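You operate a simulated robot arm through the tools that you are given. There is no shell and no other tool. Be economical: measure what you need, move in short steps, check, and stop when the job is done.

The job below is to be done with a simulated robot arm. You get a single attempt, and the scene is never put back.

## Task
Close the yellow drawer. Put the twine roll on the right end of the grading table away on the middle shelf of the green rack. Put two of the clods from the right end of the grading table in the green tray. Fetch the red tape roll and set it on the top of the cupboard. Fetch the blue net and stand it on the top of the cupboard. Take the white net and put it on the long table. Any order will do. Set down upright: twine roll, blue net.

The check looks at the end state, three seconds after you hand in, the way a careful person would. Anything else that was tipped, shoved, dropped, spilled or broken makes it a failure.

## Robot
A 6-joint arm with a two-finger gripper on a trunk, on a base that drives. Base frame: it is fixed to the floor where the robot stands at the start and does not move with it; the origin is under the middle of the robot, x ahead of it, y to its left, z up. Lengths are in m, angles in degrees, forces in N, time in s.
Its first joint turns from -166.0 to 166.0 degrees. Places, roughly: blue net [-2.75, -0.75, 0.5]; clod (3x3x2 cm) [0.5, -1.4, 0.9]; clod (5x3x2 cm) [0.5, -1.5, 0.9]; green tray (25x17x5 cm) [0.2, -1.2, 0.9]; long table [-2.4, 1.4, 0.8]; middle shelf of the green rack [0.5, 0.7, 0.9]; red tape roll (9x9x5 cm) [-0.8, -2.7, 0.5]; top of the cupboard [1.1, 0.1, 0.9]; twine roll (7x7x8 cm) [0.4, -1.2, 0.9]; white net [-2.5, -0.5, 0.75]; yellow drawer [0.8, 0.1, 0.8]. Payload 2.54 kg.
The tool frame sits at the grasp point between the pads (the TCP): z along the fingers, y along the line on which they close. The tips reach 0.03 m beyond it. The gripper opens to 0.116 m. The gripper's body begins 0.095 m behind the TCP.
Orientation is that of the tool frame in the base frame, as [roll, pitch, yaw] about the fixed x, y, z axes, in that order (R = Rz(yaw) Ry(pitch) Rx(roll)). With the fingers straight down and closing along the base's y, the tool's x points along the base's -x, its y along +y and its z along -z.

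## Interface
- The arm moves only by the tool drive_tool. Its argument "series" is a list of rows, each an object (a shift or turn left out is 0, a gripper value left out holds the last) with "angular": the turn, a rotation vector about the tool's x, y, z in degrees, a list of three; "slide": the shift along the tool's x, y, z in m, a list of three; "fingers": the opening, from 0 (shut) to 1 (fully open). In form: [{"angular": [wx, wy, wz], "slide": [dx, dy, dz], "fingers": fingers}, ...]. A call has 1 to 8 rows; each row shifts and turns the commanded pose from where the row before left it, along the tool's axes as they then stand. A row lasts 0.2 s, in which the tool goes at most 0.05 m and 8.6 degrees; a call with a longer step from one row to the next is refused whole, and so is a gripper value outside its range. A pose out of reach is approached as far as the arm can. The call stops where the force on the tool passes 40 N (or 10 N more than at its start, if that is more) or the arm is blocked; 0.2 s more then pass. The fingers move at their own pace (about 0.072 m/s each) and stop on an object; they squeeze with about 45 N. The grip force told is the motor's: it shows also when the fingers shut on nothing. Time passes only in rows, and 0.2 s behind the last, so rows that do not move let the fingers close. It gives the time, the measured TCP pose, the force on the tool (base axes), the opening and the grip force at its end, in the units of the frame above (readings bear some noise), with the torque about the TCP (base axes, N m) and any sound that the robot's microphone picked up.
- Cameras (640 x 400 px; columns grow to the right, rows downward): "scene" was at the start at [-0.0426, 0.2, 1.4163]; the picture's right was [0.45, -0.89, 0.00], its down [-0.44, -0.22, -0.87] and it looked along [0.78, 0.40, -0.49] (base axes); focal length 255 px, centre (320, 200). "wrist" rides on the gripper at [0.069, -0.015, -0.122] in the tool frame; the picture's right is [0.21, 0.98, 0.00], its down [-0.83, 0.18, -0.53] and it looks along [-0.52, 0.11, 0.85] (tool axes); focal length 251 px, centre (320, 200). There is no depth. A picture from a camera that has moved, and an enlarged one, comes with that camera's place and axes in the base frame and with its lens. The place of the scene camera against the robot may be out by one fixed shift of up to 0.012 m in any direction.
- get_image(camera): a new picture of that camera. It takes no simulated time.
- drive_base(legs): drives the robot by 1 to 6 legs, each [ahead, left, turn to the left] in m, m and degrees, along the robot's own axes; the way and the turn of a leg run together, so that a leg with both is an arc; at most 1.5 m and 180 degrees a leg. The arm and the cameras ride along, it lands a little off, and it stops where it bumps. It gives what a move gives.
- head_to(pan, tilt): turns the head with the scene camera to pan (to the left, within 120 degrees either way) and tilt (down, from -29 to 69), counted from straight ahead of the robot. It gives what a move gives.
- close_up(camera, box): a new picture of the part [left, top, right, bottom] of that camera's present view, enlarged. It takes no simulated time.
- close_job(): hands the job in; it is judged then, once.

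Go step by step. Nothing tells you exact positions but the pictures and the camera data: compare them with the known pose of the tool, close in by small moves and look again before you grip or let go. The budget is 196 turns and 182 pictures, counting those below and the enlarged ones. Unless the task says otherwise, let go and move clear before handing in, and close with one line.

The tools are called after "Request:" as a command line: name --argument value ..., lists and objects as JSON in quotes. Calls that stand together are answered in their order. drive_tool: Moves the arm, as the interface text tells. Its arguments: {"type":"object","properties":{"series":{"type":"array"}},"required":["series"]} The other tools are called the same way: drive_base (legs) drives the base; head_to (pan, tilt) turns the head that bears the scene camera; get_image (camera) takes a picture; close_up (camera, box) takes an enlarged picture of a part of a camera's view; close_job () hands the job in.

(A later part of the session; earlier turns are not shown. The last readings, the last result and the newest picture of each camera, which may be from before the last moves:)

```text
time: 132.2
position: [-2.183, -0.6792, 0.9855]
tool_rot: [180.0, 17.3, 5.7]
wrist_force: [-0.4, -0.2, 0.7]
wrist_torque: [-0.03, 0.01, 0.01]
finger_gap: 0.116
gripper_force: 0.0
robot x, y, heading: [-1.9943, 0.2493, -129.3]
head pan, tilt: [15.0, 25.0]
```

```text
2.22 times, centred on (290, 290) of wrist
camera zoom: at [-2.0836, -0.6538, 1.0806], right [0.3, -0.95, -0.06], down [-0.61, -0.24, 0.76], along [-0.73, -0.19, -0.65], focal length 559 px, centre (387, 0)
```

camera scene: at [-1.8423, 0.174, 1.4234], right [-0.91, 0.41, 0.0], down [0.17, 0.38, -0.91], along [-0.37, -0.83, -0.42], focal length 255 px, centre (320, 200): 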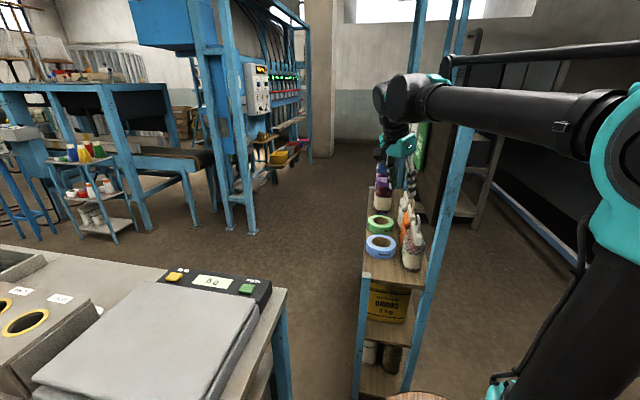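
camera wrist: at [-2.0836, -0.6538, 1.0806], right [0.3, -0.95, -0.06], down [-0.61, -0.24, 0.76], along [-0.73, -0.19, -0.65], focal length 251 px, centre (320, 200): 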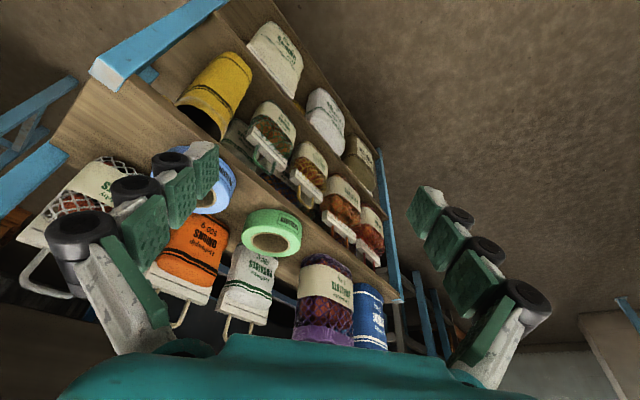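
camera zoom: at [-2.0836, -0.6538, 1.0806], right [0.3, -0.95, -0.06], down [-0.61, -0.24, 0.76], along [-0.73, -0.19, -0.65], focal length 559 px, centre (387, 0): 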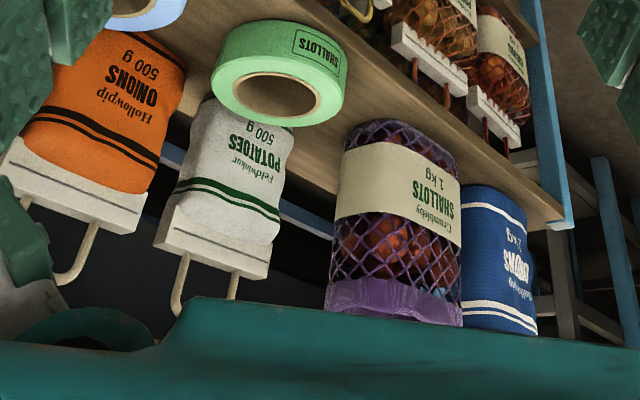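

The solid bags are sacks; the mesh ones are nets. The blue net stands in the back row of the lower shelf (about (-2.67, -0.68), z about 0.55), best reached from behind. First I'll take the white net from here: raise the tool and turn it to face along the shelf.

Request:
drive_tool --series '[{"slide": [-0.014, 0, -0.045]}, {"slide": [-0.014, 0, -0.045]}, {"slide": [-0.014, 0, -0.045]}, {"slide": [-0.014, 0, -0.045]}, {"slide": [-0.007, 0, -0.02]}]'

Request:
drive_tool --series '[{"angular": [-2.47, 0, -7.6]}, {"angular": [-2.47, 0, -7.6]}, {"angular": [-2.47, 0, -7.6]}, {"angular": [-2.47, 0, -7.6]}, {"angular": [-2.47, 0, -7.6]}, {"angular": [-2.47, 0, -7.6], "fingers": 0.5}, {"angular": [0, 8.5, 0]}, {"angular": [0, 8.5, 0]}]'

```text
time: 133.3
position: [-2.1823, -0.676, 1.1908]
tool_rot: [179.9, 17.3, 5.6]
wrist_force: [-0.8, 0.2, 0.4]
wrist_torque: [0.0, -0.02, 0.0]
finger_gap: 0.1163
gripper_force: 0.0
out of reach, approached as far as the arm can: row 5
robot x, y, heading: [-1.9912, 0.2525, -129.6]
head pan, tilt: [15.0, 25.0]
```

```text
time: 135.2
position: [-2.1827, -0.6662, 1.1857]
tool_rot: [179.6, 0.5, 53.7]
wrist_force: [0.8, -0.2, 0.1]
wrist_torque: [-0.03, 0.03, 0.02]
finger_gap: 0.058
gripper_force: 0.0
out of reach, approached as far as the arm can: row 8
robot x, y, heading: [-1.9897, 0.2497, -129.5]
head pan, tilt: [15.0, 25.0]
```

The white net's handle bar is centred at about (-2.493, -0.418, 0.93), with its loop top at about (-2.493, -0.43, 0.993). I'll take the loop with the fingers closing along the shelf, leaning away from the back board.

Request:
drive_tool --series '[{"slide": [0.04, 0, 0], "angular": [0, 0, 8.4]}, {"angular": [0, 0, 8.4]}, {"angular": [0, 0, 8.4]}, {"angular": [0, 0, 8.4]}, {"angular": [0, 0, 8.4]}, {"angular": [0, 0, 8.4]}, {"angular": [0, 0, 8.4]}, {"angular": [0, 0, 8.4]}]'

Request:
drive_tool --series '[{"angular": [0, 0, 8.4]}, {"angular": [0, 0, 8.4]}, {"angular": [0, 0, 7]}, {"angular": [0, -8.4, 0]}, {"angular": [0, -8.4, 0]}, {"angular": [0, -8.2, 0], "fingers": 1}]'

Request:
get_image --camera "wrist"

Request:
get_image --camera "scene"

```text
time: 136.9
position: [-2.1598, -0.6368, 1.1854]
tool_rot: [179.3, -0.2, -13.6]
wrist_force: [-0.3, -0.5, -0.5]
wrist_torque: [0.06, -0.01, -0.04]
finger_gap: 0.0579
gripper_force: 0.1
robot x, y, heading: [-1.9921, 0.2524, -129.5]
head pan, tilt: [15.0, 25.0]
```

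```text
time: 138.3
position: [-2.1629, -0.6208, 1.1754]
tool_rot: [179.2, 24.5, -37.7]
wrist_force: [-1.4, 0.4, -0.5]
wrist_torque: [-0.04, -0.06, -0.02]
finger_gap: 0.1078
gripper_force: 0.0
out of reach, approached as far as the arm can: row 5
robot x, y, heading: [-1.9957, 0.2529, -129.4]
head pan, tilt: [15.0, 25.0]
```

```text
107 pictures are left
camera wrist: at [-2.0624, -0.6764, 1.2568], right [-0.44, -0.9, -0.08], down [-0.53, 0.18, 0.83], along [-0.73, 0.41, -0.55], focal length 251 px, centre (320, 200)
```

wrist: 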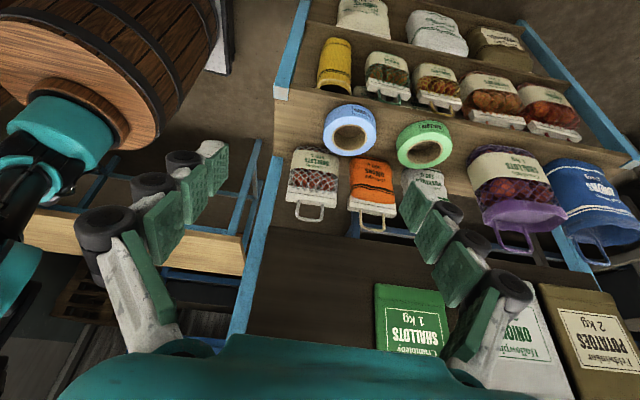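

```text
106 pictures are left
camera scene: at [-1.8425, 0.174, 1.4235], right [-0.91, 0.41, 0.0], down [0.17, 0.38, -0.91], along [-0.37, -0.83, -0.42], focal length 255 px, centre (320, 200)
```

scene: 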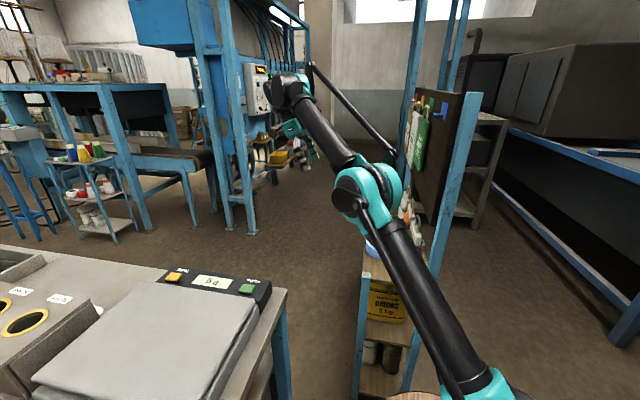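

I have a good front view of all the nets. Narrowing the fingers and moving to a pre-grasp above the white net's loop.

Request:
drive_tool --series '[{"slide": [-0.0331, 0.005, 0.0269], "fingers": 0.74}, {"slide": [-0.0331, 0.005, 0.0269]}, {"slide": [-0.0331, 0.005, 0.0269]}, {"slide": [-0.0331, 0.005, 0.0269]}, {"slide": [-0.0331, 0.005, 0.0269]}, {"slide": [-0.0331, 0.005, 0.0269]}, {"slide": [-0.0331, 0.005, 0.0269]}, {"slide": [-0.0331, 0.005, 0.0269]}]'

Request:
get_image --camera "wrist"

Request:
get_image --camera "scene"

```text
time: 140.2
position: [-2.449, -0.4534, 1.0916]
tool_rot: [179.3, 24.6, -37.5]
wrist_force: [0.0, -0.2, 0.1]
wrist_torque: [0.02, 0.06, 0.0]
finger_gap: 0.0859
gripper_force: 0.1
robot x, y, heading: [-1.99, 0.249, -129.4]
head pan, tilt: [15.0, 25.0]
```

```text
105 pictures are left
camera wrist: at [-2.3491, -0.5082, 1.1724], right [-0.44, -0.9, -0.08], down [-0.53, 0.18, 0.83], along [-0.73, 0.4, -0.55], focal length 251 px, centre (320, 200)
```

wrist: 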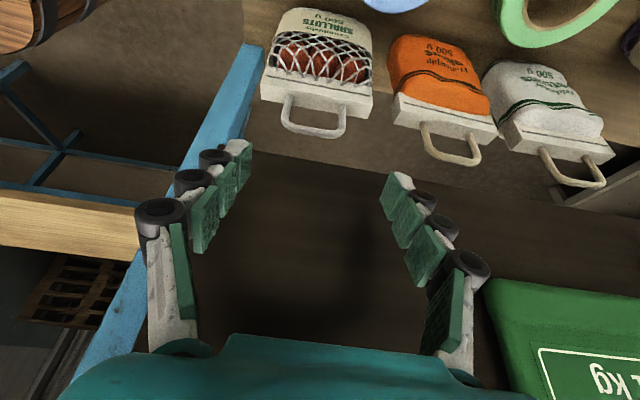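

```text
104 pictures are left
camera scene: at [-1.8419, 0.1738, 1.4234], right [-0.91, 0.41, 0.0], down [0.17, 0.39, -0.91], along [-0.37, -0.83, -0.42], focal length 255 px, centre (320, 200)
```

scene: 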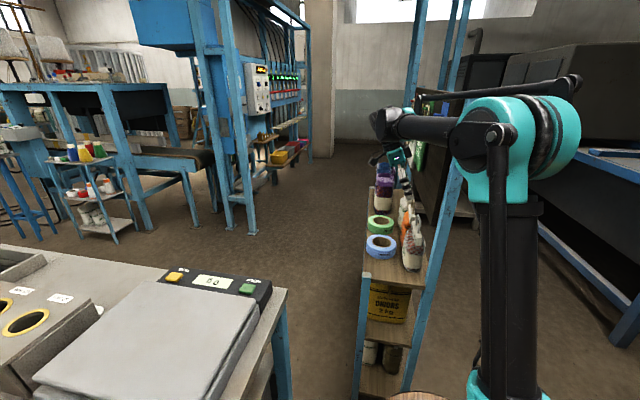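

Request:
drive_tool --series '[{"slide": [-0.008, -0.006, 0.03]}, {"slide": [0, 0, 0.04]}, {"slide": [0, 0, 0.03]}]'

Request:
get_image --camera "wrist"

```text
time: 140.9
position: [-2.4841, -0.42, 1.0007]
tool_rot: [179.3, 24.5, -37.5]
wrist_force: [1.2, -0.1, 0.6]
wrist_torque: [0.0, 0.06, -0.01]
finger_gap: 0.0859
gripper_force: 0.0
robot x, y, heading: [-1.9949, 0.2508, -129.6]
head pan, tilt: [15.0, 25.0]
```

```text
103 pictures are left
camera wrist: at [-2.3843, -0.4746, 1.0833], right [-0.44, -0.9, -0.08], down [-0.53, 0.18, 0.83], along [-0.73, 0.4, -0.55], focal length 251 px, centre (320, 200)
```

wrist: 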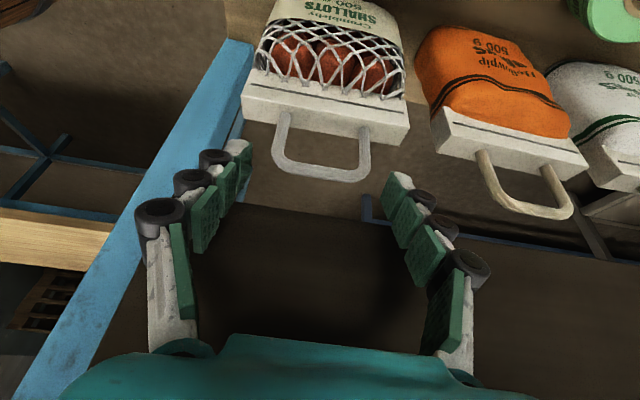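

Request:
drive_tool --series '[{"slide": [0, 0, 0.02]}, {"fingers": 0}, {}, {}]'

Request:
get_image --camera "wrist"

```text
time: 141.9
position: [-2.4918, -0.4134, 0.9825]
tool_rot: [179.4, 24.5, -37.6]
wrist_force: [0.0, 2.9, 1.7]
wrist_torque: [0.19, -0.01, -0.05]
finger_gap: 0.0639
gripper_force: 45.2
robot x, y, heading: [-1.9936, 0.2544, -129.3]
head pan, tilt: [15.0, 25.0]
```

```text
102 pictures are left
camera wrist: at [-2.3919, -0.469, 1.0651], right [-0.44, -0.9, -0.08], down [-0.53, 0.18, 0.83], along [-0.73, 0.4, -0.55], focal length 251 px, centre (320, 200)
```

wrist: 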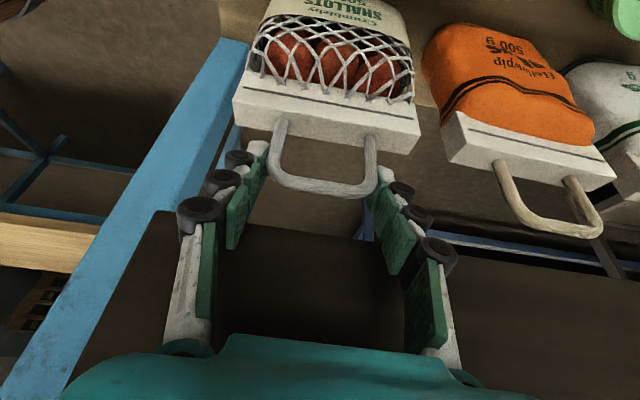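

Request:
drive_tool --series '[{"slide": [-0.008, 0, -0.018]}, {"slide": [-0.0125, 0, -0.0273]}]'

Request:
get_image --camera "wrist"

```text
time: 142.6
position: [-2.4863, -0.4171, 1.0335]
tool_rot: [179.4, 24.4, -37.4]
wrist_force: [18.5, -11.0, -18.0]
wrist_torque: [0.01, -0.87, 0.76]
finger_gap: 0.0639
gripper_force: 44.9
robot x, y, heading: [-1.9943, 0.2516, -129.0]
head pan, tilt: [15.0, 25.0]
```

```text
101 pictures are left
camera wrist: at [-2.3877, -0.4719, 1.1158], right [-0.43, -0.9, -0.08], down [-0.53, 0.18, 0.83], along [-0.73, 0.4, -0.55], focal length 251 px, centre (320, 200)
```

wrist: 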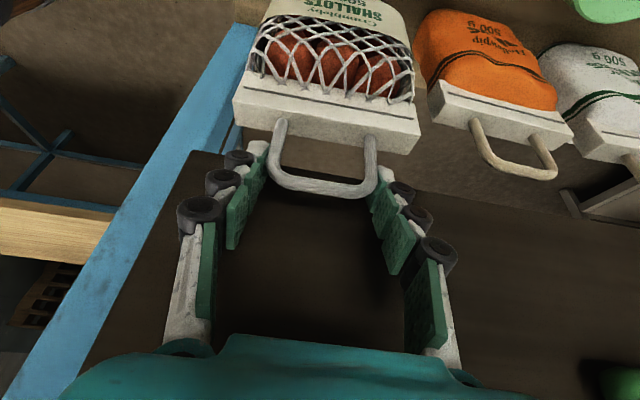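

It lifts, but it presses against the back rail. I'll ease down a little and move outward from the board first.

Request:
drive_tool --series '[{"slide": [0.004, 0, 0.009]}, {"slide": [0.0137, 0, -0.006]}, {"slide": [0.0137, 0, -0.006]}]'

Request:
get_image --camera "wrist"

```text
time: 143.3
position: [-2.4685, -0.4308, 1.0217]
tool_rot: [179.4, 24.6, -37.8]
wrist_force: [0.2, 0.3, -5.2]
wrist_torque: [0.02, 0.01, -0.01]
finger_gap: 0.0643
gripper_force: 45.0
robot x, y, heading: [-1.9928, 0.2489, -129.5]
head pan, tilt: [15.0, 25.0]
```

```text
100 pictures are left
camera wrist: at [-2.3682, -0.4871, 1.1042], right [-0.44, -0.9, -0.08], down [-0.53, 0.18, 0.83], along [-0.73, 0.41, -0.55], focal length 251 px, centre (320, 200)
```

wrist: 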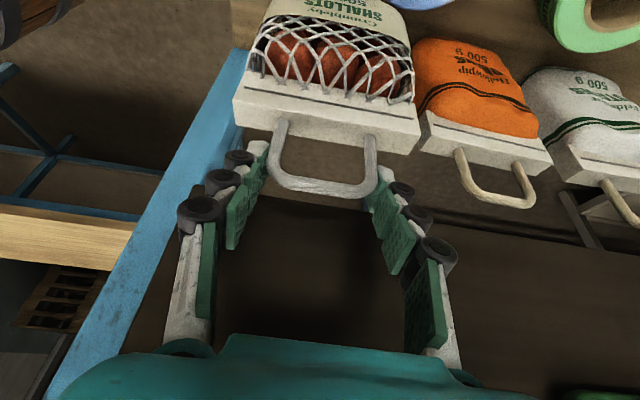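

Free now, with 5 N of weight. I'll lift further and then bring it out.

Request:
drive_tool --series '[{"slide": [-0.0083, 0, -0.0182]}, {"slide": [-0.0125, 0, -0.0364]}, {"slide": [-0.0125, 0, -0.0364]}, {"slide": [-0.0125, 0, -0.0364]}]'

Request:
get_image --camera "wrist"

Request:
get_image --camera "scene"

```text
time: 144.3
position: [-2.4554, -0.4367, 1.159]
tool_rot: [179.3, 24.5, -37.7]
wrist_force: [-0.4, -0.5, -5.4]
wrist_torque: [0.02, 0.01, -0.01]
finger_gap: 0.0637
gripper_force: 44.9
robot x, y, heading: [-1.999, 0.2517, -129.3]
head pan, tilt: [15.0, 25.0]
```

```text
99 pictures are left
camera wrist: at [-2.3563, -0.4936, 1.2416], right [-0.44, -0.9, -0.08], down [-0.53, 0.18, 0.83], along [-0.73, 0.4, -0.55], focal length 251 px, centre (320, 200)
```

wrist: 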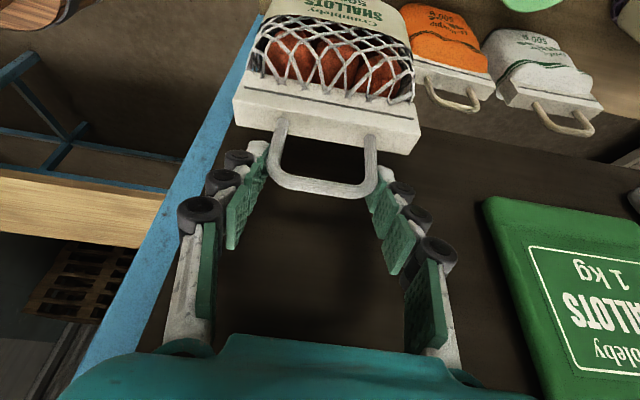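

```text
98 pictures are left
camera scene: at [-1.8425, 0.1735, 1.4234], right [-0.91, 0.41, 0.0], down [0.17, 0.39, -0.91], along [-0.37, -0.83, -0.42], focal length 255 px, centre (320, 200)
```

scene: 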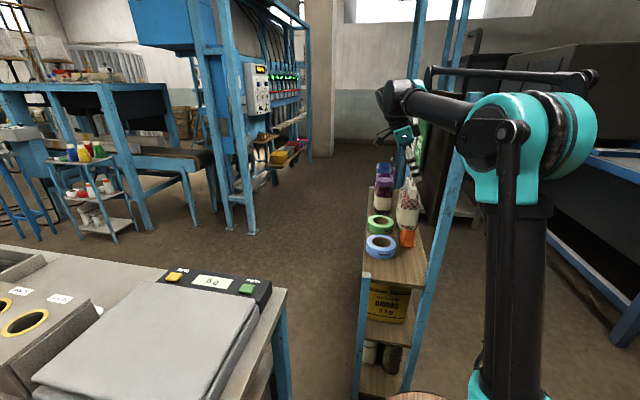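

Request:
drive_tool --series '[{"slide": [0.0364, 0, -0.0166]}, {"slide": [0.0364, 0, -0.0166]}, {"slide": [0.0273, 0, -0.0125]}, {"slide": [0, -0.045, 0]}, {"slide": [0, -0.045, 0]}, {"slide": [0, -0.045, 0]}, {"slide": [0, -0.045, 0]}, {"slide": [0, -0.045, 0]}]'

Request:
drive_tool --series '[{"slide": [0, -0.04, 0]}, {"slide": [0, -0.04, 0]}, {"slide": [0, -0.04, 0]}]'

Request:
get_image --camera "scene"

```text
time: 146.2
position: [-2.2342, -0.3258, 1.1546]
tool_rot: [179.3, 24.5, -37.6]
wrist_force: [-0.3, 0.0, -5.6]
wrist_torque: [0.05, 0.03, 0.0]
finger_gap: 0.0637
gripper_force: 45.3
robot x, y, heading: [-1.9892, 0.2498, -129.5]
head pan, tilt: [15.0, 25.0]
```

```text
time: 146.9
position: [-2.1614, -0.2304, 1.1527]
tool_rot: [179.4, 24.5, -37.6]
wrist_force: [0.2, -1.4, -4.9]
wrist_torque: [0.03, 0.04, -0.01]
finger_gap: 0.0639
gripper_force: 44.0
robot x, y, heading: [-1.9938, 0.2536, -129.4]
head pan, tilt: [15.0, 25.0]
```

```text
97 pictures are left
camera scene: at [-1.8424, 0.1734, 1.4234], right [-0.91, 0.41, 0.0], down [0.17, 0.39, -0.91], along [-0.37, -0.83, -0.42], focal length 255 px, centre (320, 200)
```

scene: 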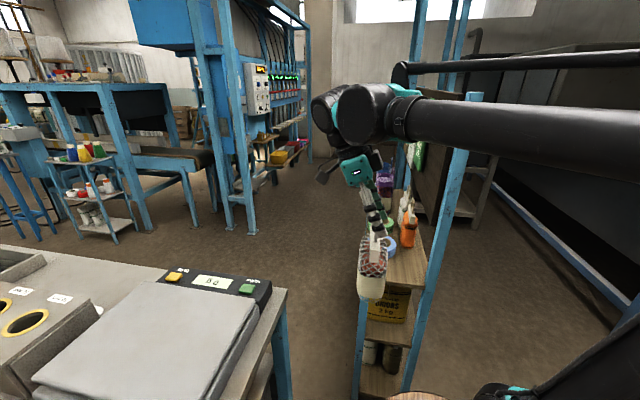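

Turning right in place to face the long table.

Request:
drive_base --legs '[[0, 0, -112.6]]'

Request:
head_to --pan 10 --tilt 35

Request:
get_image --camera "scene"

Request:
get_image --camera "wrist"

```text
time: 150.0
position: [-2.4916, 0.1495, 1.1518]
tool_rot: [179.4, 24.3, -95.6]
wrist_force: [0.1, 0.0, -4.9]
wrist_torque: [0.0, -0.04, 0.0]
finger_gap: 0.0637
gripper_force: 45.1
robot x, y, heading: [-1.995, 0.2627, 172.6]
head pan, tilt: [15.0, 25.0]
stopped in leg 1: the robot was blocked; the commanded pose is now the measured one
```

```text
time: 150.7
position: [-2.4915, 0.1501, 1.1511]
tool_rot: [179.3, 24.6, -95.7]
wrist_force: [0.0, -1.2, -4.9]
wrist_torque: [0.03, -0.02, 0.03]
finger_gap: 0.0641
gripper_force: 45.3
robot x, y, heading: [-1.9934, 0.2616, 172.4]
head pan, tilt: [10.0, 35.0]
```

```text
96 pictures are left
camera scene: at [-1.9862, 0.1029, 1.4077], right [-0.04, 1.0, 0.0], down [0.57, 0.03, -0.82], along [-0.82, -0.04, -0.57], focal length 255 px, centre (320, 200)
```

scene: 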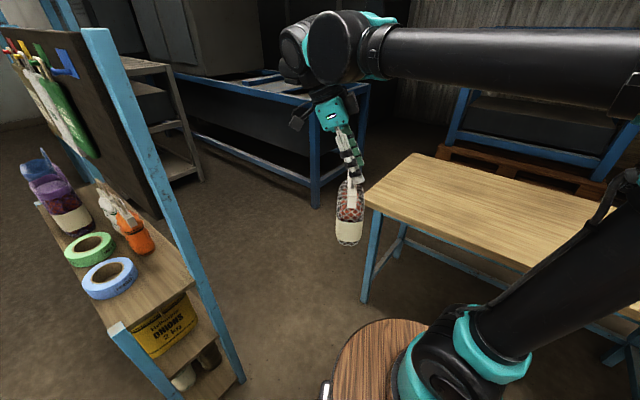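

```text
95 pictures are left
camera wrist: at [-2.4876, 0.0354, 1.2345], right [-0.99, -0.1, -0.08], down [-0.12, 0.54, 0.83], along [-0.04, 0.83, -0.55], focal length 251 px, centre (320, 200)
```

wrist: 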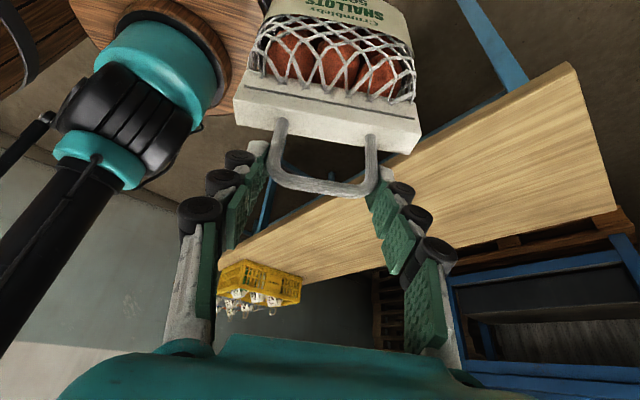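

The base's rear corner met the grading table, but the arm can still reach. I'll move the net over the long table at about (-2.76, 0.71).

Request:
drive_tool --series '[{"slide": [-0.0376, 0.0247, 0.0171]}, {"slide": [-0.0376, 0.0247, 0.0171]}, {"slide": [-0.0376, 0.0247, 0.0171]}, {"slide": [-0.0376, 0.0247, 0.0171]}, {"slide": [-0.0376, 0.0247, 0.0171]}, {"slide": [-0.0376, 0.0247, 0.0171]}, {"slide": [-0.0376, 0.0247, 0.0171]}]'

Request:
drive_tool --series '[{"slide": [-0.0376, 0.0247, 0.0171]}, {"slide": [-0.0376, 0.0247, 0.0171]}, {"slide": [-0.0376, 0.0247, 0.0171]}, {"slide": [-0.0376, 0.0247, 0.0171]}, {"slide": [-0.0376, 0.0247, 0.0171]}, {"slide": [-0.0376, 0.0247, 0.0171]}]'

Request:
get_image --camera "scene"

Request:
get_image --camera "wrist"

```text
time: 152.3
position: [-2.6389, 0.4528, 1.1536]
tool_rot: [179.3, 24.4, -95.5]
wrist_force: [-0.1, -0.5, -4.6]
wrist_torque: [0.04, -0.01, -0.01]
finger_gap: 0.0637
gripper_force: 44.9
robot x, y, heading: [-1.9917, 0.2635, 172.9]
head pan, tilt: [10.0, 35.0]
```

```text
time: 153.7
position: [-2.7618, 0.7103, 1.1566]
tool_rot: [179.3, 24.5, -95.6]
wrist_force: [0.9, -0.5, -4.2]
wrist_torque: [0.04, 0.03, 0.07]
finger_gap: 0.0637
gripper_force: 44.7
robot x, y, heading: [-1.9934, 0.2639, 172.5]
head pan, tilt: [10.0, 35.0]
```

```text
94 pictures are left
camera scene: at [-1.9857, 0.1026, 1.4076], right [-0.04, 1.0, 0.0], down [0.57, 0.03, -0.82], along [-0.82, -0.04, -0.57], focal length 255 px, centre (320, 200)
```

scene: 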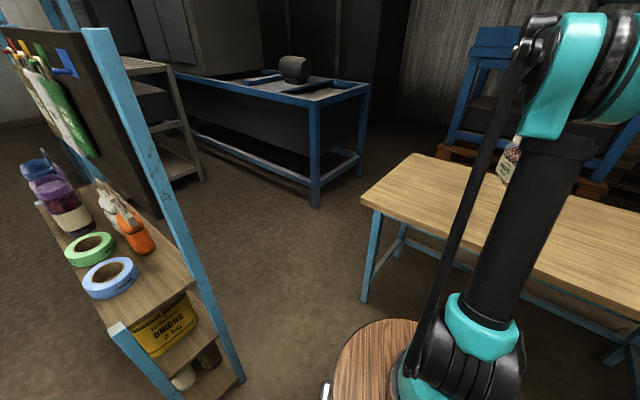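

```text
93 pictures are left
camera wrist: at [-2.7564, 0.5965, 1.2386], right [-0.99, -0.1, -0.08], down [-0.12, 0.54, 0.83], along [-0.04, 0.83, -0.55], focal length 251 px, centre (320, 200)
```

wrist: 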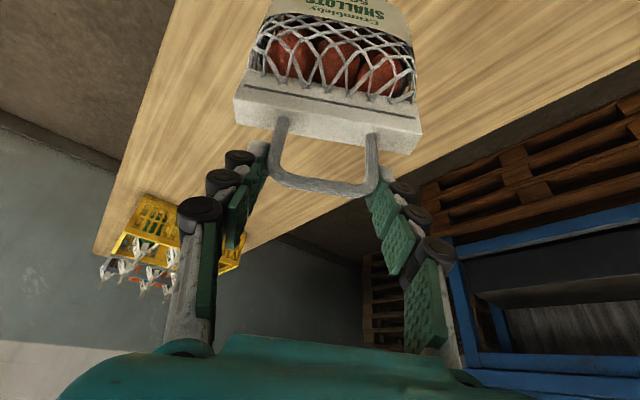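

Request:
drive_tool --series '[{"slide": [0.0145, 0, 0.0319]}, {"slide": [0.0145, 0, 0.0319]}, {"slide": [0.0083, 0, 0.0182]}, {"slide": [0.0041, 0, 0.0091]}]'

Request:
close_up --camera "scene" --box '[420, 120, 580, 240]'

```text
time: 154.7
position: [-2.7623, 0.7138, 1.0552]
tool_rot: [179.4, 24.4, -95.7]
wrist_force: [0.0, 0.4, -5.2]
wrist_torque: [0.02, -0.02, 0.03]
finger_gap: 0.0639
gripper_force: 45.0
robot x, y, heading: [-1.992, 0.2644, 172.4]
head pan, tilt: [10.0, 35.0]
```

```text
3.33 times, centred on (500, 180) of scene
camera zoom: at [-1.9861, 0.1032, 1.4077], right [-0.04, 1.0, 0.0], down [0.57, 0.03, -0.82], along [-0.82, -0.04, -0.57], focal length 850 px, centre (-280, 267)
```

zoom: 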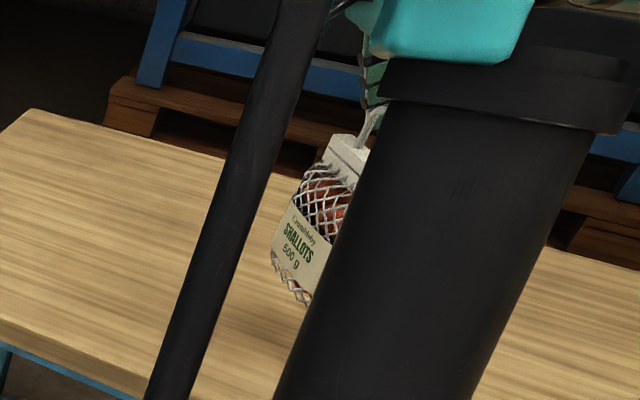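

Request:
drive_tool --series '[{"slide": [0.0021, 0, 0.0046]}, {"slide": [0.0008, 0, 0.0018]}, {"slide": [0.0008, 0, 0.0018]}]'

```text
time: 155.5
position: [-2.762, 0.7139, 1.0457]
tool_rot: [179.2, 24.5, -95.7]
wrist_force: [0.2, 0.2, -4.8]
wrist_torque: [0.0, 0.0, -0.04]
finger_gap: 0.0638
gripper_force: 44.3
robot x, y, heading: [-1.9953, 0.2604, 172.6]
head pan, tilt: [10.0, 35.0]
```

Request:
drive_tool --series '[{"slide": [0.0008, 0, 0.0018]}, {"slide": [0.0008, 0, 0.0018]}]'

Request:
get_image --camera "wrist"

```text
time: 156.1
position: [-2.7631, 0.716, 1.0421]
tool_rot: [179.3, 24.6, -95.7]
wrist_force: [0.2, 0.3, -5.8]
wrist_torque: [0.03, 0.0, -0.01]
finger_gap: 0.0637
gripper_force: 44.9
robot x, y, heading: [-1.9943, 0.2635, 172.3]
head pan, tilt: [10.0, 35.0]
```

```text
91 pictures are left
camera wrist: at [-2.7578, 0.6007, 1.1247], right [-0.99, -0.1, -0.08], down [-0.12, 0.54, 0.83], along [-0.04, 0.83, -0.55], focal length 251 px, centre (320, 200)
```

wrist: 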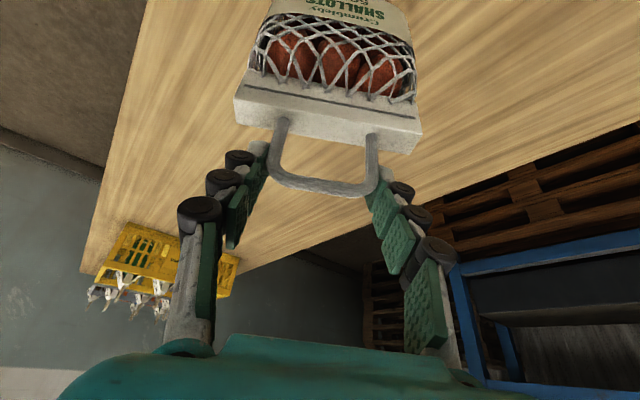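

Request:
drive_tool --series '[{"slide": [0.0012, 0, 0.0027]}, {"slide": [0.0012, 0, 0.0027]}, {"slide": [0.0012, 0, 0.0027]}]'

```text
time: 156.9
position: [-2.7632, 0.7153, 1.0332]
tool_rot: [179.3, 24.5, -95.7]
wrist_force: [-0.2, -0.6, -5.7]
wrist_torque: [0.03, 0.01, -0.01]
finger_gap: 0.0637
gripper_force: 45.2
robot x, y, heading: [-1.992, 0.2613, 172.4]
head pan, tilt: [10.0, 35.0]
```

Request:
drive_tool --series '[{"slide": [0.0012, 0, 0.0027]}, {"slide": [0.0012, 0, 0.0027]}, {"slide": [0.0012, 0, 0.0027]}]'

```text
time: 157.7
position: [-2.7614, 0.7148, 1.0249]
tool_rot: [179.3, 24.5, -95.8]
wrist_force: [0.9, 0.0, -4.7]
wrist_torque: [0.03, -0.02, -0.02]
finger_gap: 0.0638
gripper_force: 44.9
robot x, y, heading: [-1.9937, 0.26, 172.3]
head pan, tilt: [10.0, 35.0]
```

Request:
drive_tool --series '[{"slide": [0.0012, 0, 0.0027]}, {"slide": [0.0012, 0, 0.0027]}, {"slide": [0.0012, 0, 0.0027]}, {"slide": [0.0012, 0, 0.0027]}]'

Request:
close_up --camera "scene" --box '[440, 130, 560, 230]'

```text
time: 158.7
position: [-2.7632, 0.7164, 1.0126]
tool_rot: [179.4, 24.4, -95.7]
wrist_force: [1.0, 0.0, -5.2]
wrist_torque: [0.03, -0.02, -0.03]
finger_gap: 0.064
gripper_force: 45.2
robot x, y, heading: [-1.9906, 0.2631, 172.7]
head pan, tilt: [10.0, 35.0]
```

```text
4.00 times, centred on (500, 180) of scene
camera zoom: at [-1.9862, 0.1031, 1.4077], right [-0.04, 1.0, 0.0], down [0.57, 0.03, -0.82], along [-0.82, -0.04, -0.57], focal length 1020 px, centre (-400, 280)
```

zoom: 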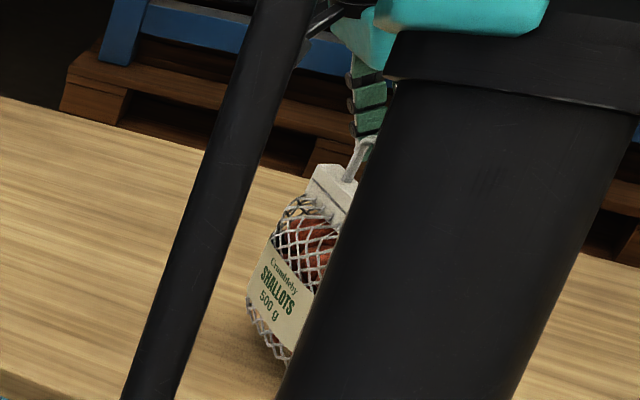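

Request:
drive_tool --series '[{"slide": [0.0012, 0, 0.0027]}, {"slide": [0.0012, 0, 0.0027]}, {"slide": [0.0012, 0, 0.0027]}, {"slide": [0.0012, 0, 0.0027]}]'

```text
time: 159.7
position: [-2.7623, 0.7145, 1.0004]
tool_rot: [179.4, 24.4, -95.8]
wrist_force: [0.5, -1.0, -4.2]
wrist_torque: [0.02, 0.0, 0.02]
finger_gap: 0.0638
gripper_force: 44.9
robot x, y, heading: [-1.9934, 0.2649, 172.5]
head pan, tilt: [10.0, 35.0]
```

Request:
drive_tool --series '[{"slide": [0.0012, 0, 0.0027]}, {"slide": [0.0012, 0, 0.0027]}, {"slide": [0.0012, 0, 0.0027]}, {"slide": [0.0012, 0, 0.0027]}]'

Request:
close_up --camera "scene" --box '[440, 130, 560, 230]'

```text
time: 160.7
position: [-2.7637, 0.7155, 0.9896]
tool_rot: [179.4, 24.5, -95.6]
wrist_force: [-1.1, 0.0, -5.6]
wrist_torque: [0.01, -0.02, 0.0]
finger_gap: 0.0639
gripper_force: 44.3
robot x, y, heading: [-1.9936, 0.2601, 172.4]
head pan, tilt: [10.0, 35.0]
```

```text
4.00 times, centred on (500, 180) of scene
camera zoom: at [-1.9862, 0.1031, 1.4077], right [-0.04, 1.0, 0.0], down [0.57, 0.03, -0.82], along [-0.82, -0.04, -0.57], focal length 1020 px, centre (-400, 280)
```

zoom: 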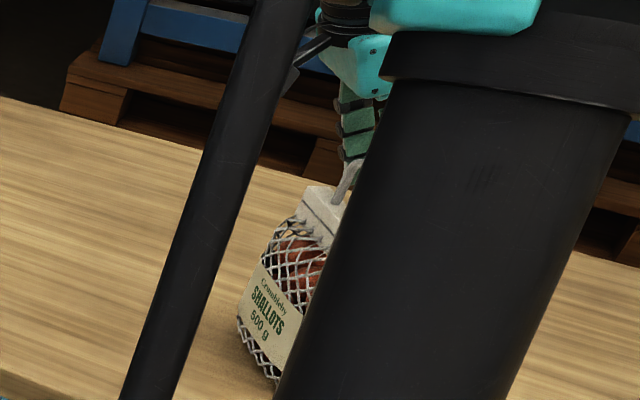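

Request:
drive_tool --series '[{"slide": [0.0015, 0, 0.0033]}, {"slide": [0.0015, 0, 0.0033]}, {"slide": [0.0015, 0, 0.0033]}, {"slide": [0.0015, 0, 0.0033]}, {"slide": [0.0015, 0, 0.0033]}]'

```text
time: 161.5
position: [-2.7656, 0.7153, 0.9832]
tool_rot: [179.1, 24.7, -95.6]
wrist_force: [-1.3, -2.5, 15.4]
wrist_torque: [-0.59, -0.82, -0.09]
finger_gap: 0.0641
gripper_force: 45.3
robot x, y, heading: [-1.9939, 0.2632, 172.8]
head pan, tilt: [10.0, 35.0]
stopped in row 3: the force on the tool passed its limit at 47 N (the readings are from after the stop); the commanded pose is now the measured one
```

Contact with the table. I'll ease off slightly, release and withdraw.

Request:
drive_tool --series '[{"slide": [-0.0004, 0, -0.0008]}, {"fingers": 0.74}, {}, {}, {"slide": [0, 0, -0.02]}, {"slide": [0, 0, -0.04]}, {"slide": [0, 0, -0.04]}, {"slide": [0, 0, -0.04]}]'

Request:
get_image --camera "wrist"

Request:
get_image --camera "scene"

```text
time: 163.3
position: [-2.7672, 0.6585, 1.1098]
tool_rot: [179.2, 24.7, -95.6]
wrist_force: [0.1, 0.3, 0.0]
wrist_torque: [0.05, 0.01, 0.01]
finger_gap: 0.0859
gripper_force: 0.0
robot x, y, heading: [-1.9925, 0.264, 172.5]
head pan, tilt: [10.0, 35.0]
```

```text
88 pictures are left
camera wrist: at [-2.7621, 0.5439, 1.1929], right [-0.99, -0.1, -0.08], down [-0.12, 0.54, 0.83], along [-0.05, 0.83, -0.55], focal length 251 px, centre (320, 200)
```

wrist: 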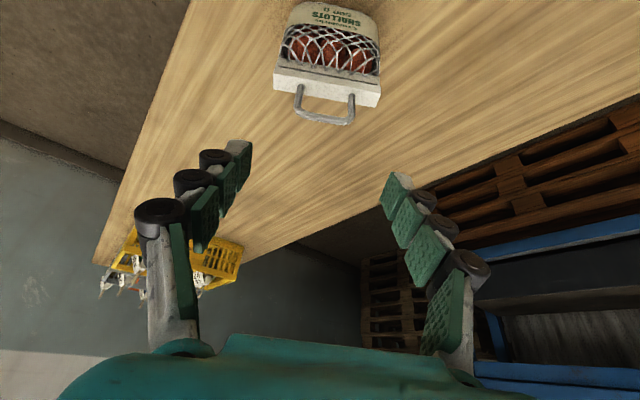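

```text
87 pictures are left
camera scene: at [-1.9862, 0.1031, 1.4077], right [-0.04, 1.0, 0.0], down [0.57, 0.03, -0.82], along [-0.82, -0.04, -0.57], focal length 255 px, centre (320, 200)
```

scene: 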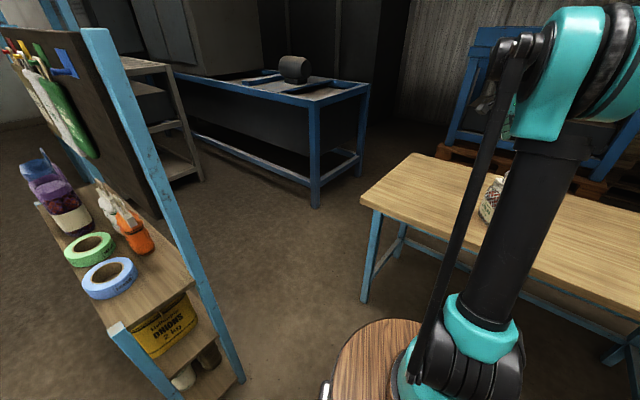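

The white net stands on the long table. Next the blue net, from behind the shelf: I'll retract the arm and turn the tool forward.

Request:
drive_tool --series '[{"slide": [0.0305, -0.0343, -0.0139]}, {"slide": [0.0305, -0.0343, -0.0139]}, {"slide": [0.0305, -0.0343, -0.0139]}, {"slide": [0.0305, -0.0343, -0.0139]}, {"slide": [0.0305, -0.0343, -0.0139]}, {"slide": [0.0305, -0.0343, -0.0139]}, {"slide": [0.0305, -0.0343, -0.0139]}, {"slide": [0.0305, -0.0343, -0.0139]}]'

Request:
drive_tool --series '[{"angular": [-3.32, 0, -7.28]}, {"angular": [-3.32, 0, -7.28]}, {"angular": [-3.32, 0, -7.28]}, {"angular": [-3.32, 0, -7.28]}, {"angular": [-3.32, 0, -7.28]}, {"angular": [-3.32, 0, -7.28]}, {"angular": [-3.32, 0, -7.28]}, {"angular": [-3.32, 0, -7.28]}]'

Request:
drive_tool --series '[{"angular": [-3.32, 0, -7.28]}, {"angular": [-3.32, 0, -7.28]}, {"angular": [-3.32, 0, -7.28]}, {"slide": [0, 0, -0.03]}, {"slide": [0, 0, -0.03]}]'

```text
time: 165.1
position: [-2.5222, 0.3644, 1.1046]
tool_rot: [179.2, 24.7, -95.6]
wrist_force: [-0.7, 1.0, 0.3]
wrist_torque: [0.04, 0.01, -0.03]
finger_gap: 0.0859
gripper_force: 0.0
robot x, y, heading: [-1.99, 0.2652, 172.4]
head pan, tilt: [10.0, 35.0]
```

```text
time: 166.9
position: [-2.5207, 0.3652, 1.1064]
tool_rot: [179.8, 25.4, -31.2]
wrist_force: [-0.1, 0.1, 0.1]
wrist_torque: [0.01, 0.03, 0.01]
finger_gap: 0.0858
gripper_force: 0.1
robot x, y, heading: [-1.9934, 0.2624, 172.3]
head pan, tilt: [10.0, 35.0]
```

```text
time: 168.1
position: [-2.4955, 0.3635, 1.158]
tool_rot: [-179.9, 25.4, -7.2]
wrist_force: [-0.7, 0.7, -0.5]
wrist_torque: [-0.01, 0.0, -0.02]
finger_gap: 0.0858
gripper_force: 0.0
robot x, y, heading: [-1.9967, 0.2646, 172.6]
head pan, tilt: [10.0, 35.0]
```

Request:
drive_base --legs '[[0, 0, 47.5], [0.2, -0.245, 0], [0.54, 0, 0]]'

Request:
head_to --pan 0 --tilt 30

Request:
get_image --camera "scene"

```text
time: 175.2
position: [-3.1342, -0.3542, 1.1584]
tool_rot: [-179.9, 25.2, 41.2]
wrist_force: [0.3, 0.1, -1.0]
wrist_torque: [0.04, 0.02, 0.0]
finger_gap: 0.0856
gripper_force: 0.0
robot x, y, heading: [-2.7266, -0.0487, -139.0]
head pan, tilt: [10.0, 35.0]
```

```text
time: 175.9
position: [-3.1342, -0.3532, 1.1582]
tool_rot: [-179.9, 25.3, 41.2]
wrist_force: [-1.2, -0.1, 0.3]
wrist_torque: [0.01, -0.01, -0.01]
finger_gap: 0.0857
gripper_force: 0.0
robot x, y, heading: [-2.7265, -0.0459, -139.0]
head pan, tilt: [0.0, 30.0]
```

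```text
86 pictures are left
camera scene: at [-2.6091, -0.1319, 1.4154], right [-0.66, 0.75, 0.0], down [0.38, 0.33, -0.87], along [-0.65, -0.57, -0.5], focal length 255 px, centre (320, 200)
```

scene: 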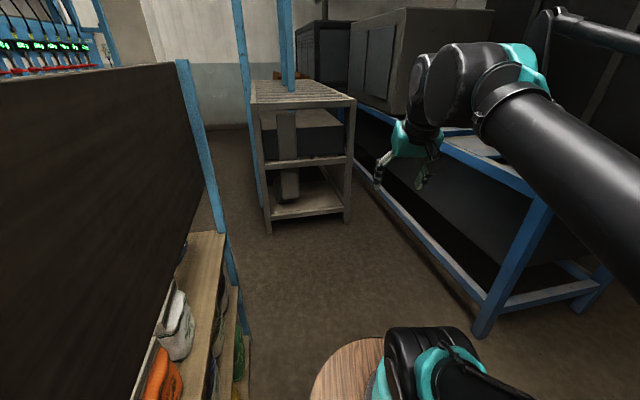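

I've passed behind the shelf, and its lower compartments are open at the back. Continuing round to face it.

Request:
drive_base --legs '[[0.3, 0, 0], [0.27, -0.28, 0], [0, 0, 101.5]]'

Request:
head_to --pan 0 --tilt 40

Request:
get_image --camera "scene"

Request:
get_image --camera "wrist"

```text
time: 184.1
position: [-2.9828, -0.5727, 1.1589]
tool_rot: [-179.9, 25.3, 139.1]
wrist_force: [0.5, 0.6, -0.3]
wrist_torque: [0.02, -0.01, 0.01]
finger_gap: 0.0859
gripper_force: 0.0
robot x, y, heading: [-3.3421, -0.2095, -40.9]
head pan, tilt: [0.0, 30.0]
```

```text
time: 184.8
position: [-2.9829, -0.5739, 1.1584]
tool_rot: [-179.9, 25.3, 139.1]
wrist_force: [0.3, -0.1, 0.4]
wrist_torque: [-0.02, 0.03, 0.01]
finger_gap: 0.0859
gripper_force: 0.1
robot x, y, heading: [-3.3442, -0.2119, -41.2]
head pan, tilt: [0.0, 40.0]
```

```text
85 pictures are left
camera scene: at [-3.2741, -0.067, 1.4002], right [-0.66, -0.75, 0.0], down [-0.48, 0.42, -0.77], along [0.58, -0.5, -0.64], focal length 255 px, centre (320, 200)
```

scene: 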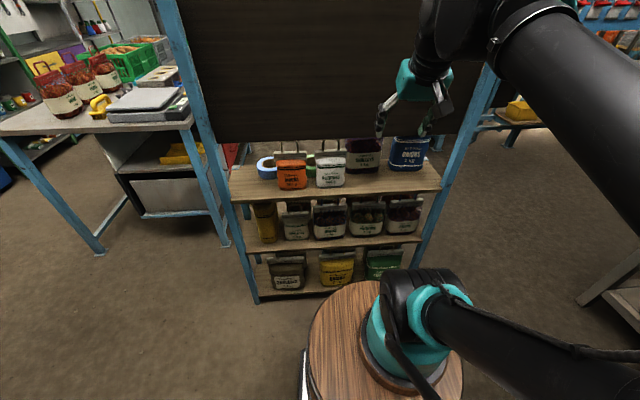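

```text
84 pictures are left
camera wrist: at [-3.0795, -0.5093, 1.2394], right [0.49, 0.86, -0.09], down [0.51, -0.2, 0.83], along [0.7, -0.46, -0.54], focal length 251 px, centre (320, 200)
```

wrist: 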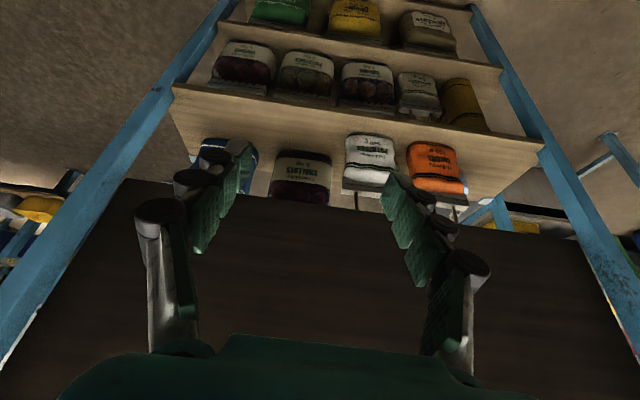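

Request:
close_up --camera "scene" --box '[230, 140, 450, 300]'

Request:
close_up --camera "wrist" --box '[190, 20, 490, 200]'

```text
2.50 times, centred on (340, 220) of scene
camera zoom: at [-3.2741, -0.067, 1.4002], right [-0.66, -0.75, 0.0], down [-0.48, 0.42, -0.77], along [0.58, -0.5, -0.64], focal length 637 px, centre (270, 150)
```

zoom: 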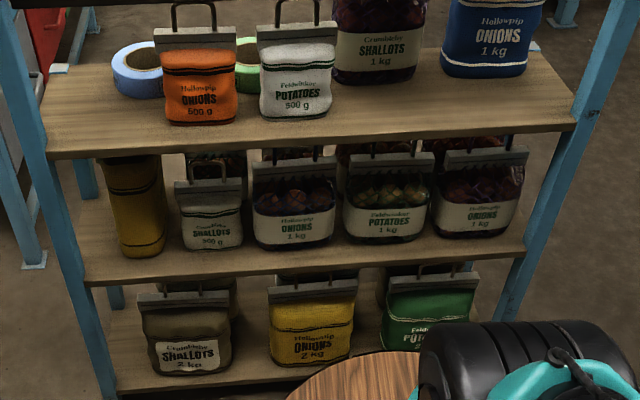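

```text
2.13 times, centred on (340, 110) of wrist
camera zoom: at [-3.0795, -0.5093, 1.2394], right [0.49, 0.86, -0.09], down [0.51, -0.2, 0.83], along [0.7, -0.46, -0.54], focal length 536 px, centre (277, 392)
```

zoom: 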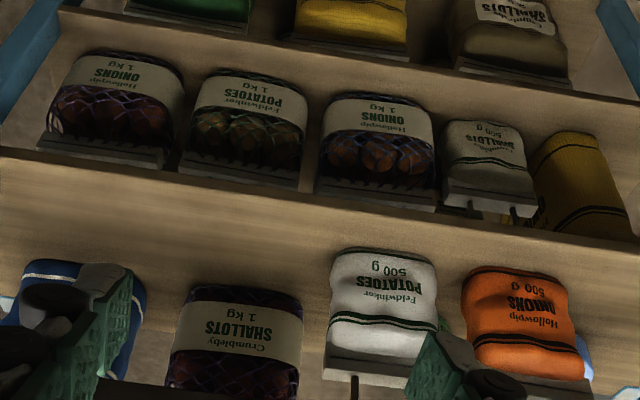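

Request:
close_up --camera "wrist" --box '[200, 30, 300, 110]'

Request:
close_up --camera "wrist" --box '[300, 50, 400, 130]'

Request:
close_up --camera "scene" --box '[300, 180, 430, 250]'

```text
5.00 times, centred on (250, 70) of wrist
camera zoom: at [-3.0795, -0.5093, 1.2394], right [0.49, 0.86, -0.09], down [0.51, -0.2, 0.83], along [0.7, -0.46, -0.54], focal length 1257 px, centre (670, 850)
```

zoom: 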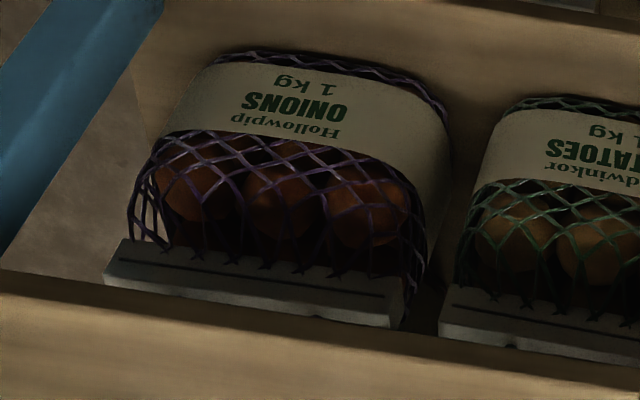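

```text
5.00 times, centred on (350, 90) of wrist
camera zoom: at [-3.0795, -0.5093, 1.2394], right [0.49, 0.86, -0.09], down [0.51, -0.2, 0.83], along [0.7, -0.46, -0.54], focal length 1257 px, centre (170, 750)
```

zoom: 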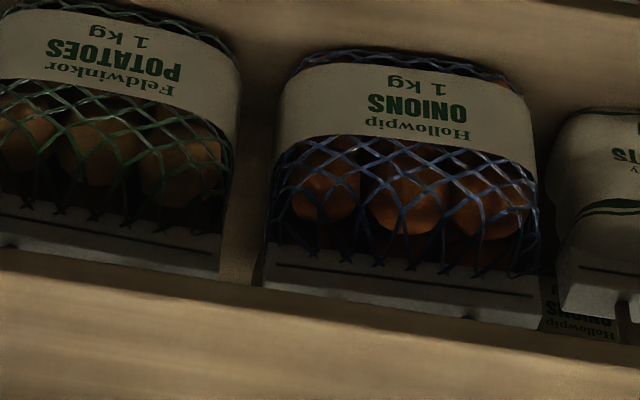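

```text
4.92 times, centred on (365, 215) of scene
camera zoom: at [-3.2741, -0.067, 1.4002], right [-0.66, -0.75, 0.0], down [-0.48, 0.42, -0.77], along [0.58, -0.5, -0.64], focal length 1255 px, centre (98, 126)
```

zoom: 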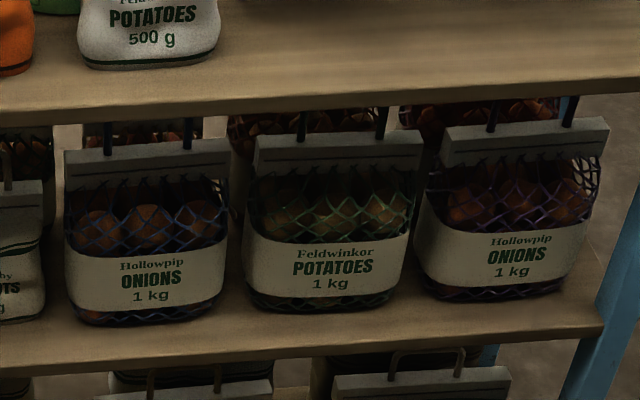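

The blue-mesh net is the "Onions 1 kg" bag second from the near end on the lower shelf's rear row. Its loop is at about (-2.634, -0.68, 0.675). I'll shift the base a bit for more reach, then lower the tool and make it horizontal.

Request:
drive_base --legs '[[-0.14, 0.124, 0]]'

Request:
drive_tool --series '[{"angular": [0, -8, 0], "fingers": 1}, {"angular": [0, -8, 0]}, {"angular": [0, -8, 0]}, {"angular": [0, -8, 0]}, {"angular": [0, -8, 0]}]'

Request:
get_image --camera "wrist"

Request:
get_image --camera "scene"

```text
time: 186.4
position: [-3.0073, -0.3863, 1.1585]
tool_rot: [-179.9, 25.3, 138.9]
wrist_force: [0.0, -0.3, 0.4]
wrist_torque: [-0.03, 0.0, 0.01]
finger_gap: 0.0858
gripper_force: 0.0
robot x, y, heading: [-3.3676, -0.0247, -41.4]
head pan, tilt: [0.0, 40.0]
```

```text
time: 187.6
position: [-2.9521, -0.4256, 1.1754]
tool_rot: [-179.3, 65.1, 139.4]
wrist_force: [0.8, -0.7, -0.3]
wrist_torque: [0.0, 0.04, 0.03]
finger_gap: 0.1157
gripper_force: 0.1
out of reach, approached as far as the arm can: row 3, 4, 5
robot x, y, heading: [-3.3628, -0.0238, -41.2]
head pan, tilt: [0.0, 40.0]
```

```text
78 pictures are left
camera wrist: at [-3.0668, -0.3462, 1.1639], right [0.58, 0.79, -0.2], down [0.02, 0.23, 0.97], along [0.82, -0.56, 0.12], focal length 251 px, centre (320, 200)
```

wrist: 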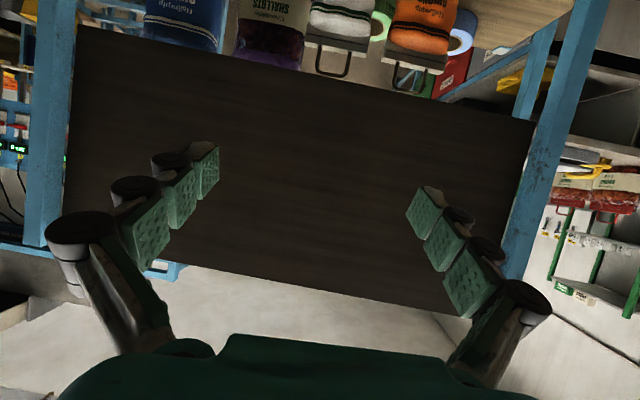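

```text
77 pictures are left
camera scene: at [-3.2908, 0.1206, 1.3998], right [-0.66, -0.75, 0.0], down [-0.49, 0.42, -0.76], along [0.57, -0.51, -0.65], focal length 255 px, centre (320, 200)
```

scene: 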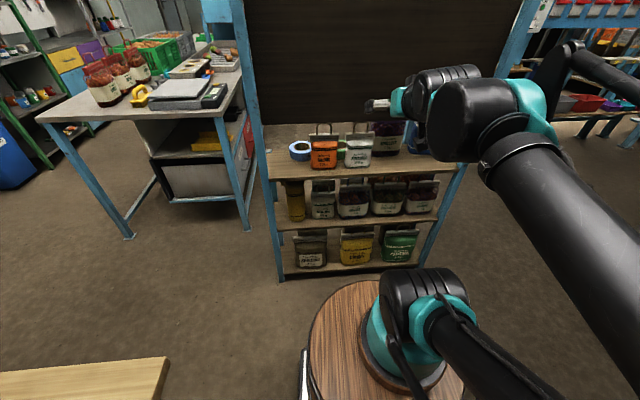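

Request:
drive_tool --series '[{"slide": [0.033, 0, 0.0335]}, {"slide": [0.033, 0, 0.0335]}, {"slide": [0.033, 0, 0.0335]}, {"slide": [0.033, 0, 0.0335]}, {"slide": [0.033, 0, 0.0335]}, {"slide": [0.033, 0, 0.0335]}]'

Request:
get_image --camera "wrist"

Request:
get_image --camera "scene"

```text
time: 189.0
position: [-2.8809, -0.4951, 0.9082]
tool_rot: [-179.7, 65.2, 139.1]
wrist_force: [2.6, -2.0, -0.3]
wrist_torque: [0.02, 0.06, 0.0]
finger_gap: 0.1151
gripper_force: 0.0
robot x, y, heading: [-3.3649, -0.0243, -41.2]
head pan, tilt: [0.0, 40.0]
```

```text
76 pictures are left
camera wrist: at [-2.9958, -0.413, 0.8972], right [0.57, 0.79, -0.2], down [0.02, 0.23, 0.97], along [0.82, -0.56, 0.12], focal length 251 px, centre (320, 200)
```

wrist: 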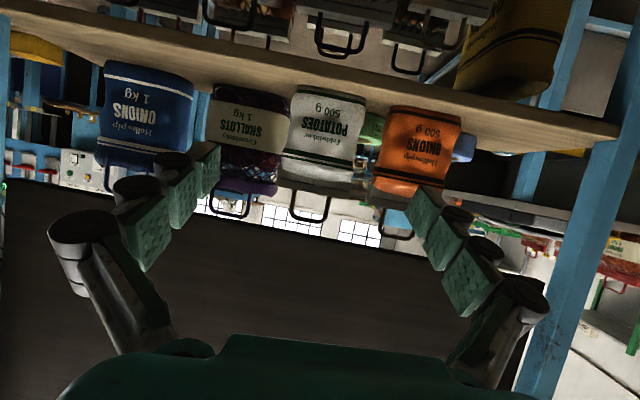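

```text
75 pictures are left
camera scene: at [-3.2952, 0.1192, 1.4002], right [-0.66, -0.75, 0.0], down [-0.48, 0.42, -0.77], along [0.57, -0.51, -0.64], focal length 255 px, centre (320, 200)
```

scene: 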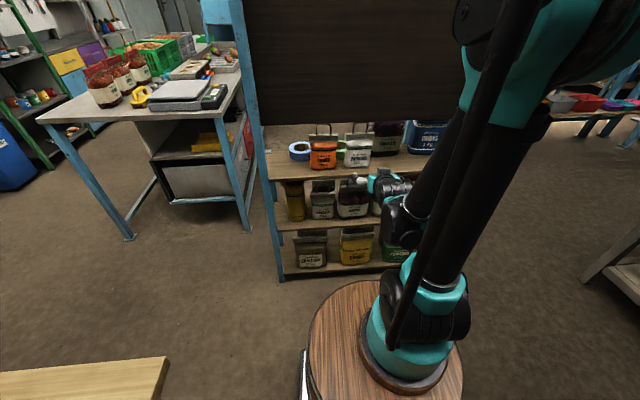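

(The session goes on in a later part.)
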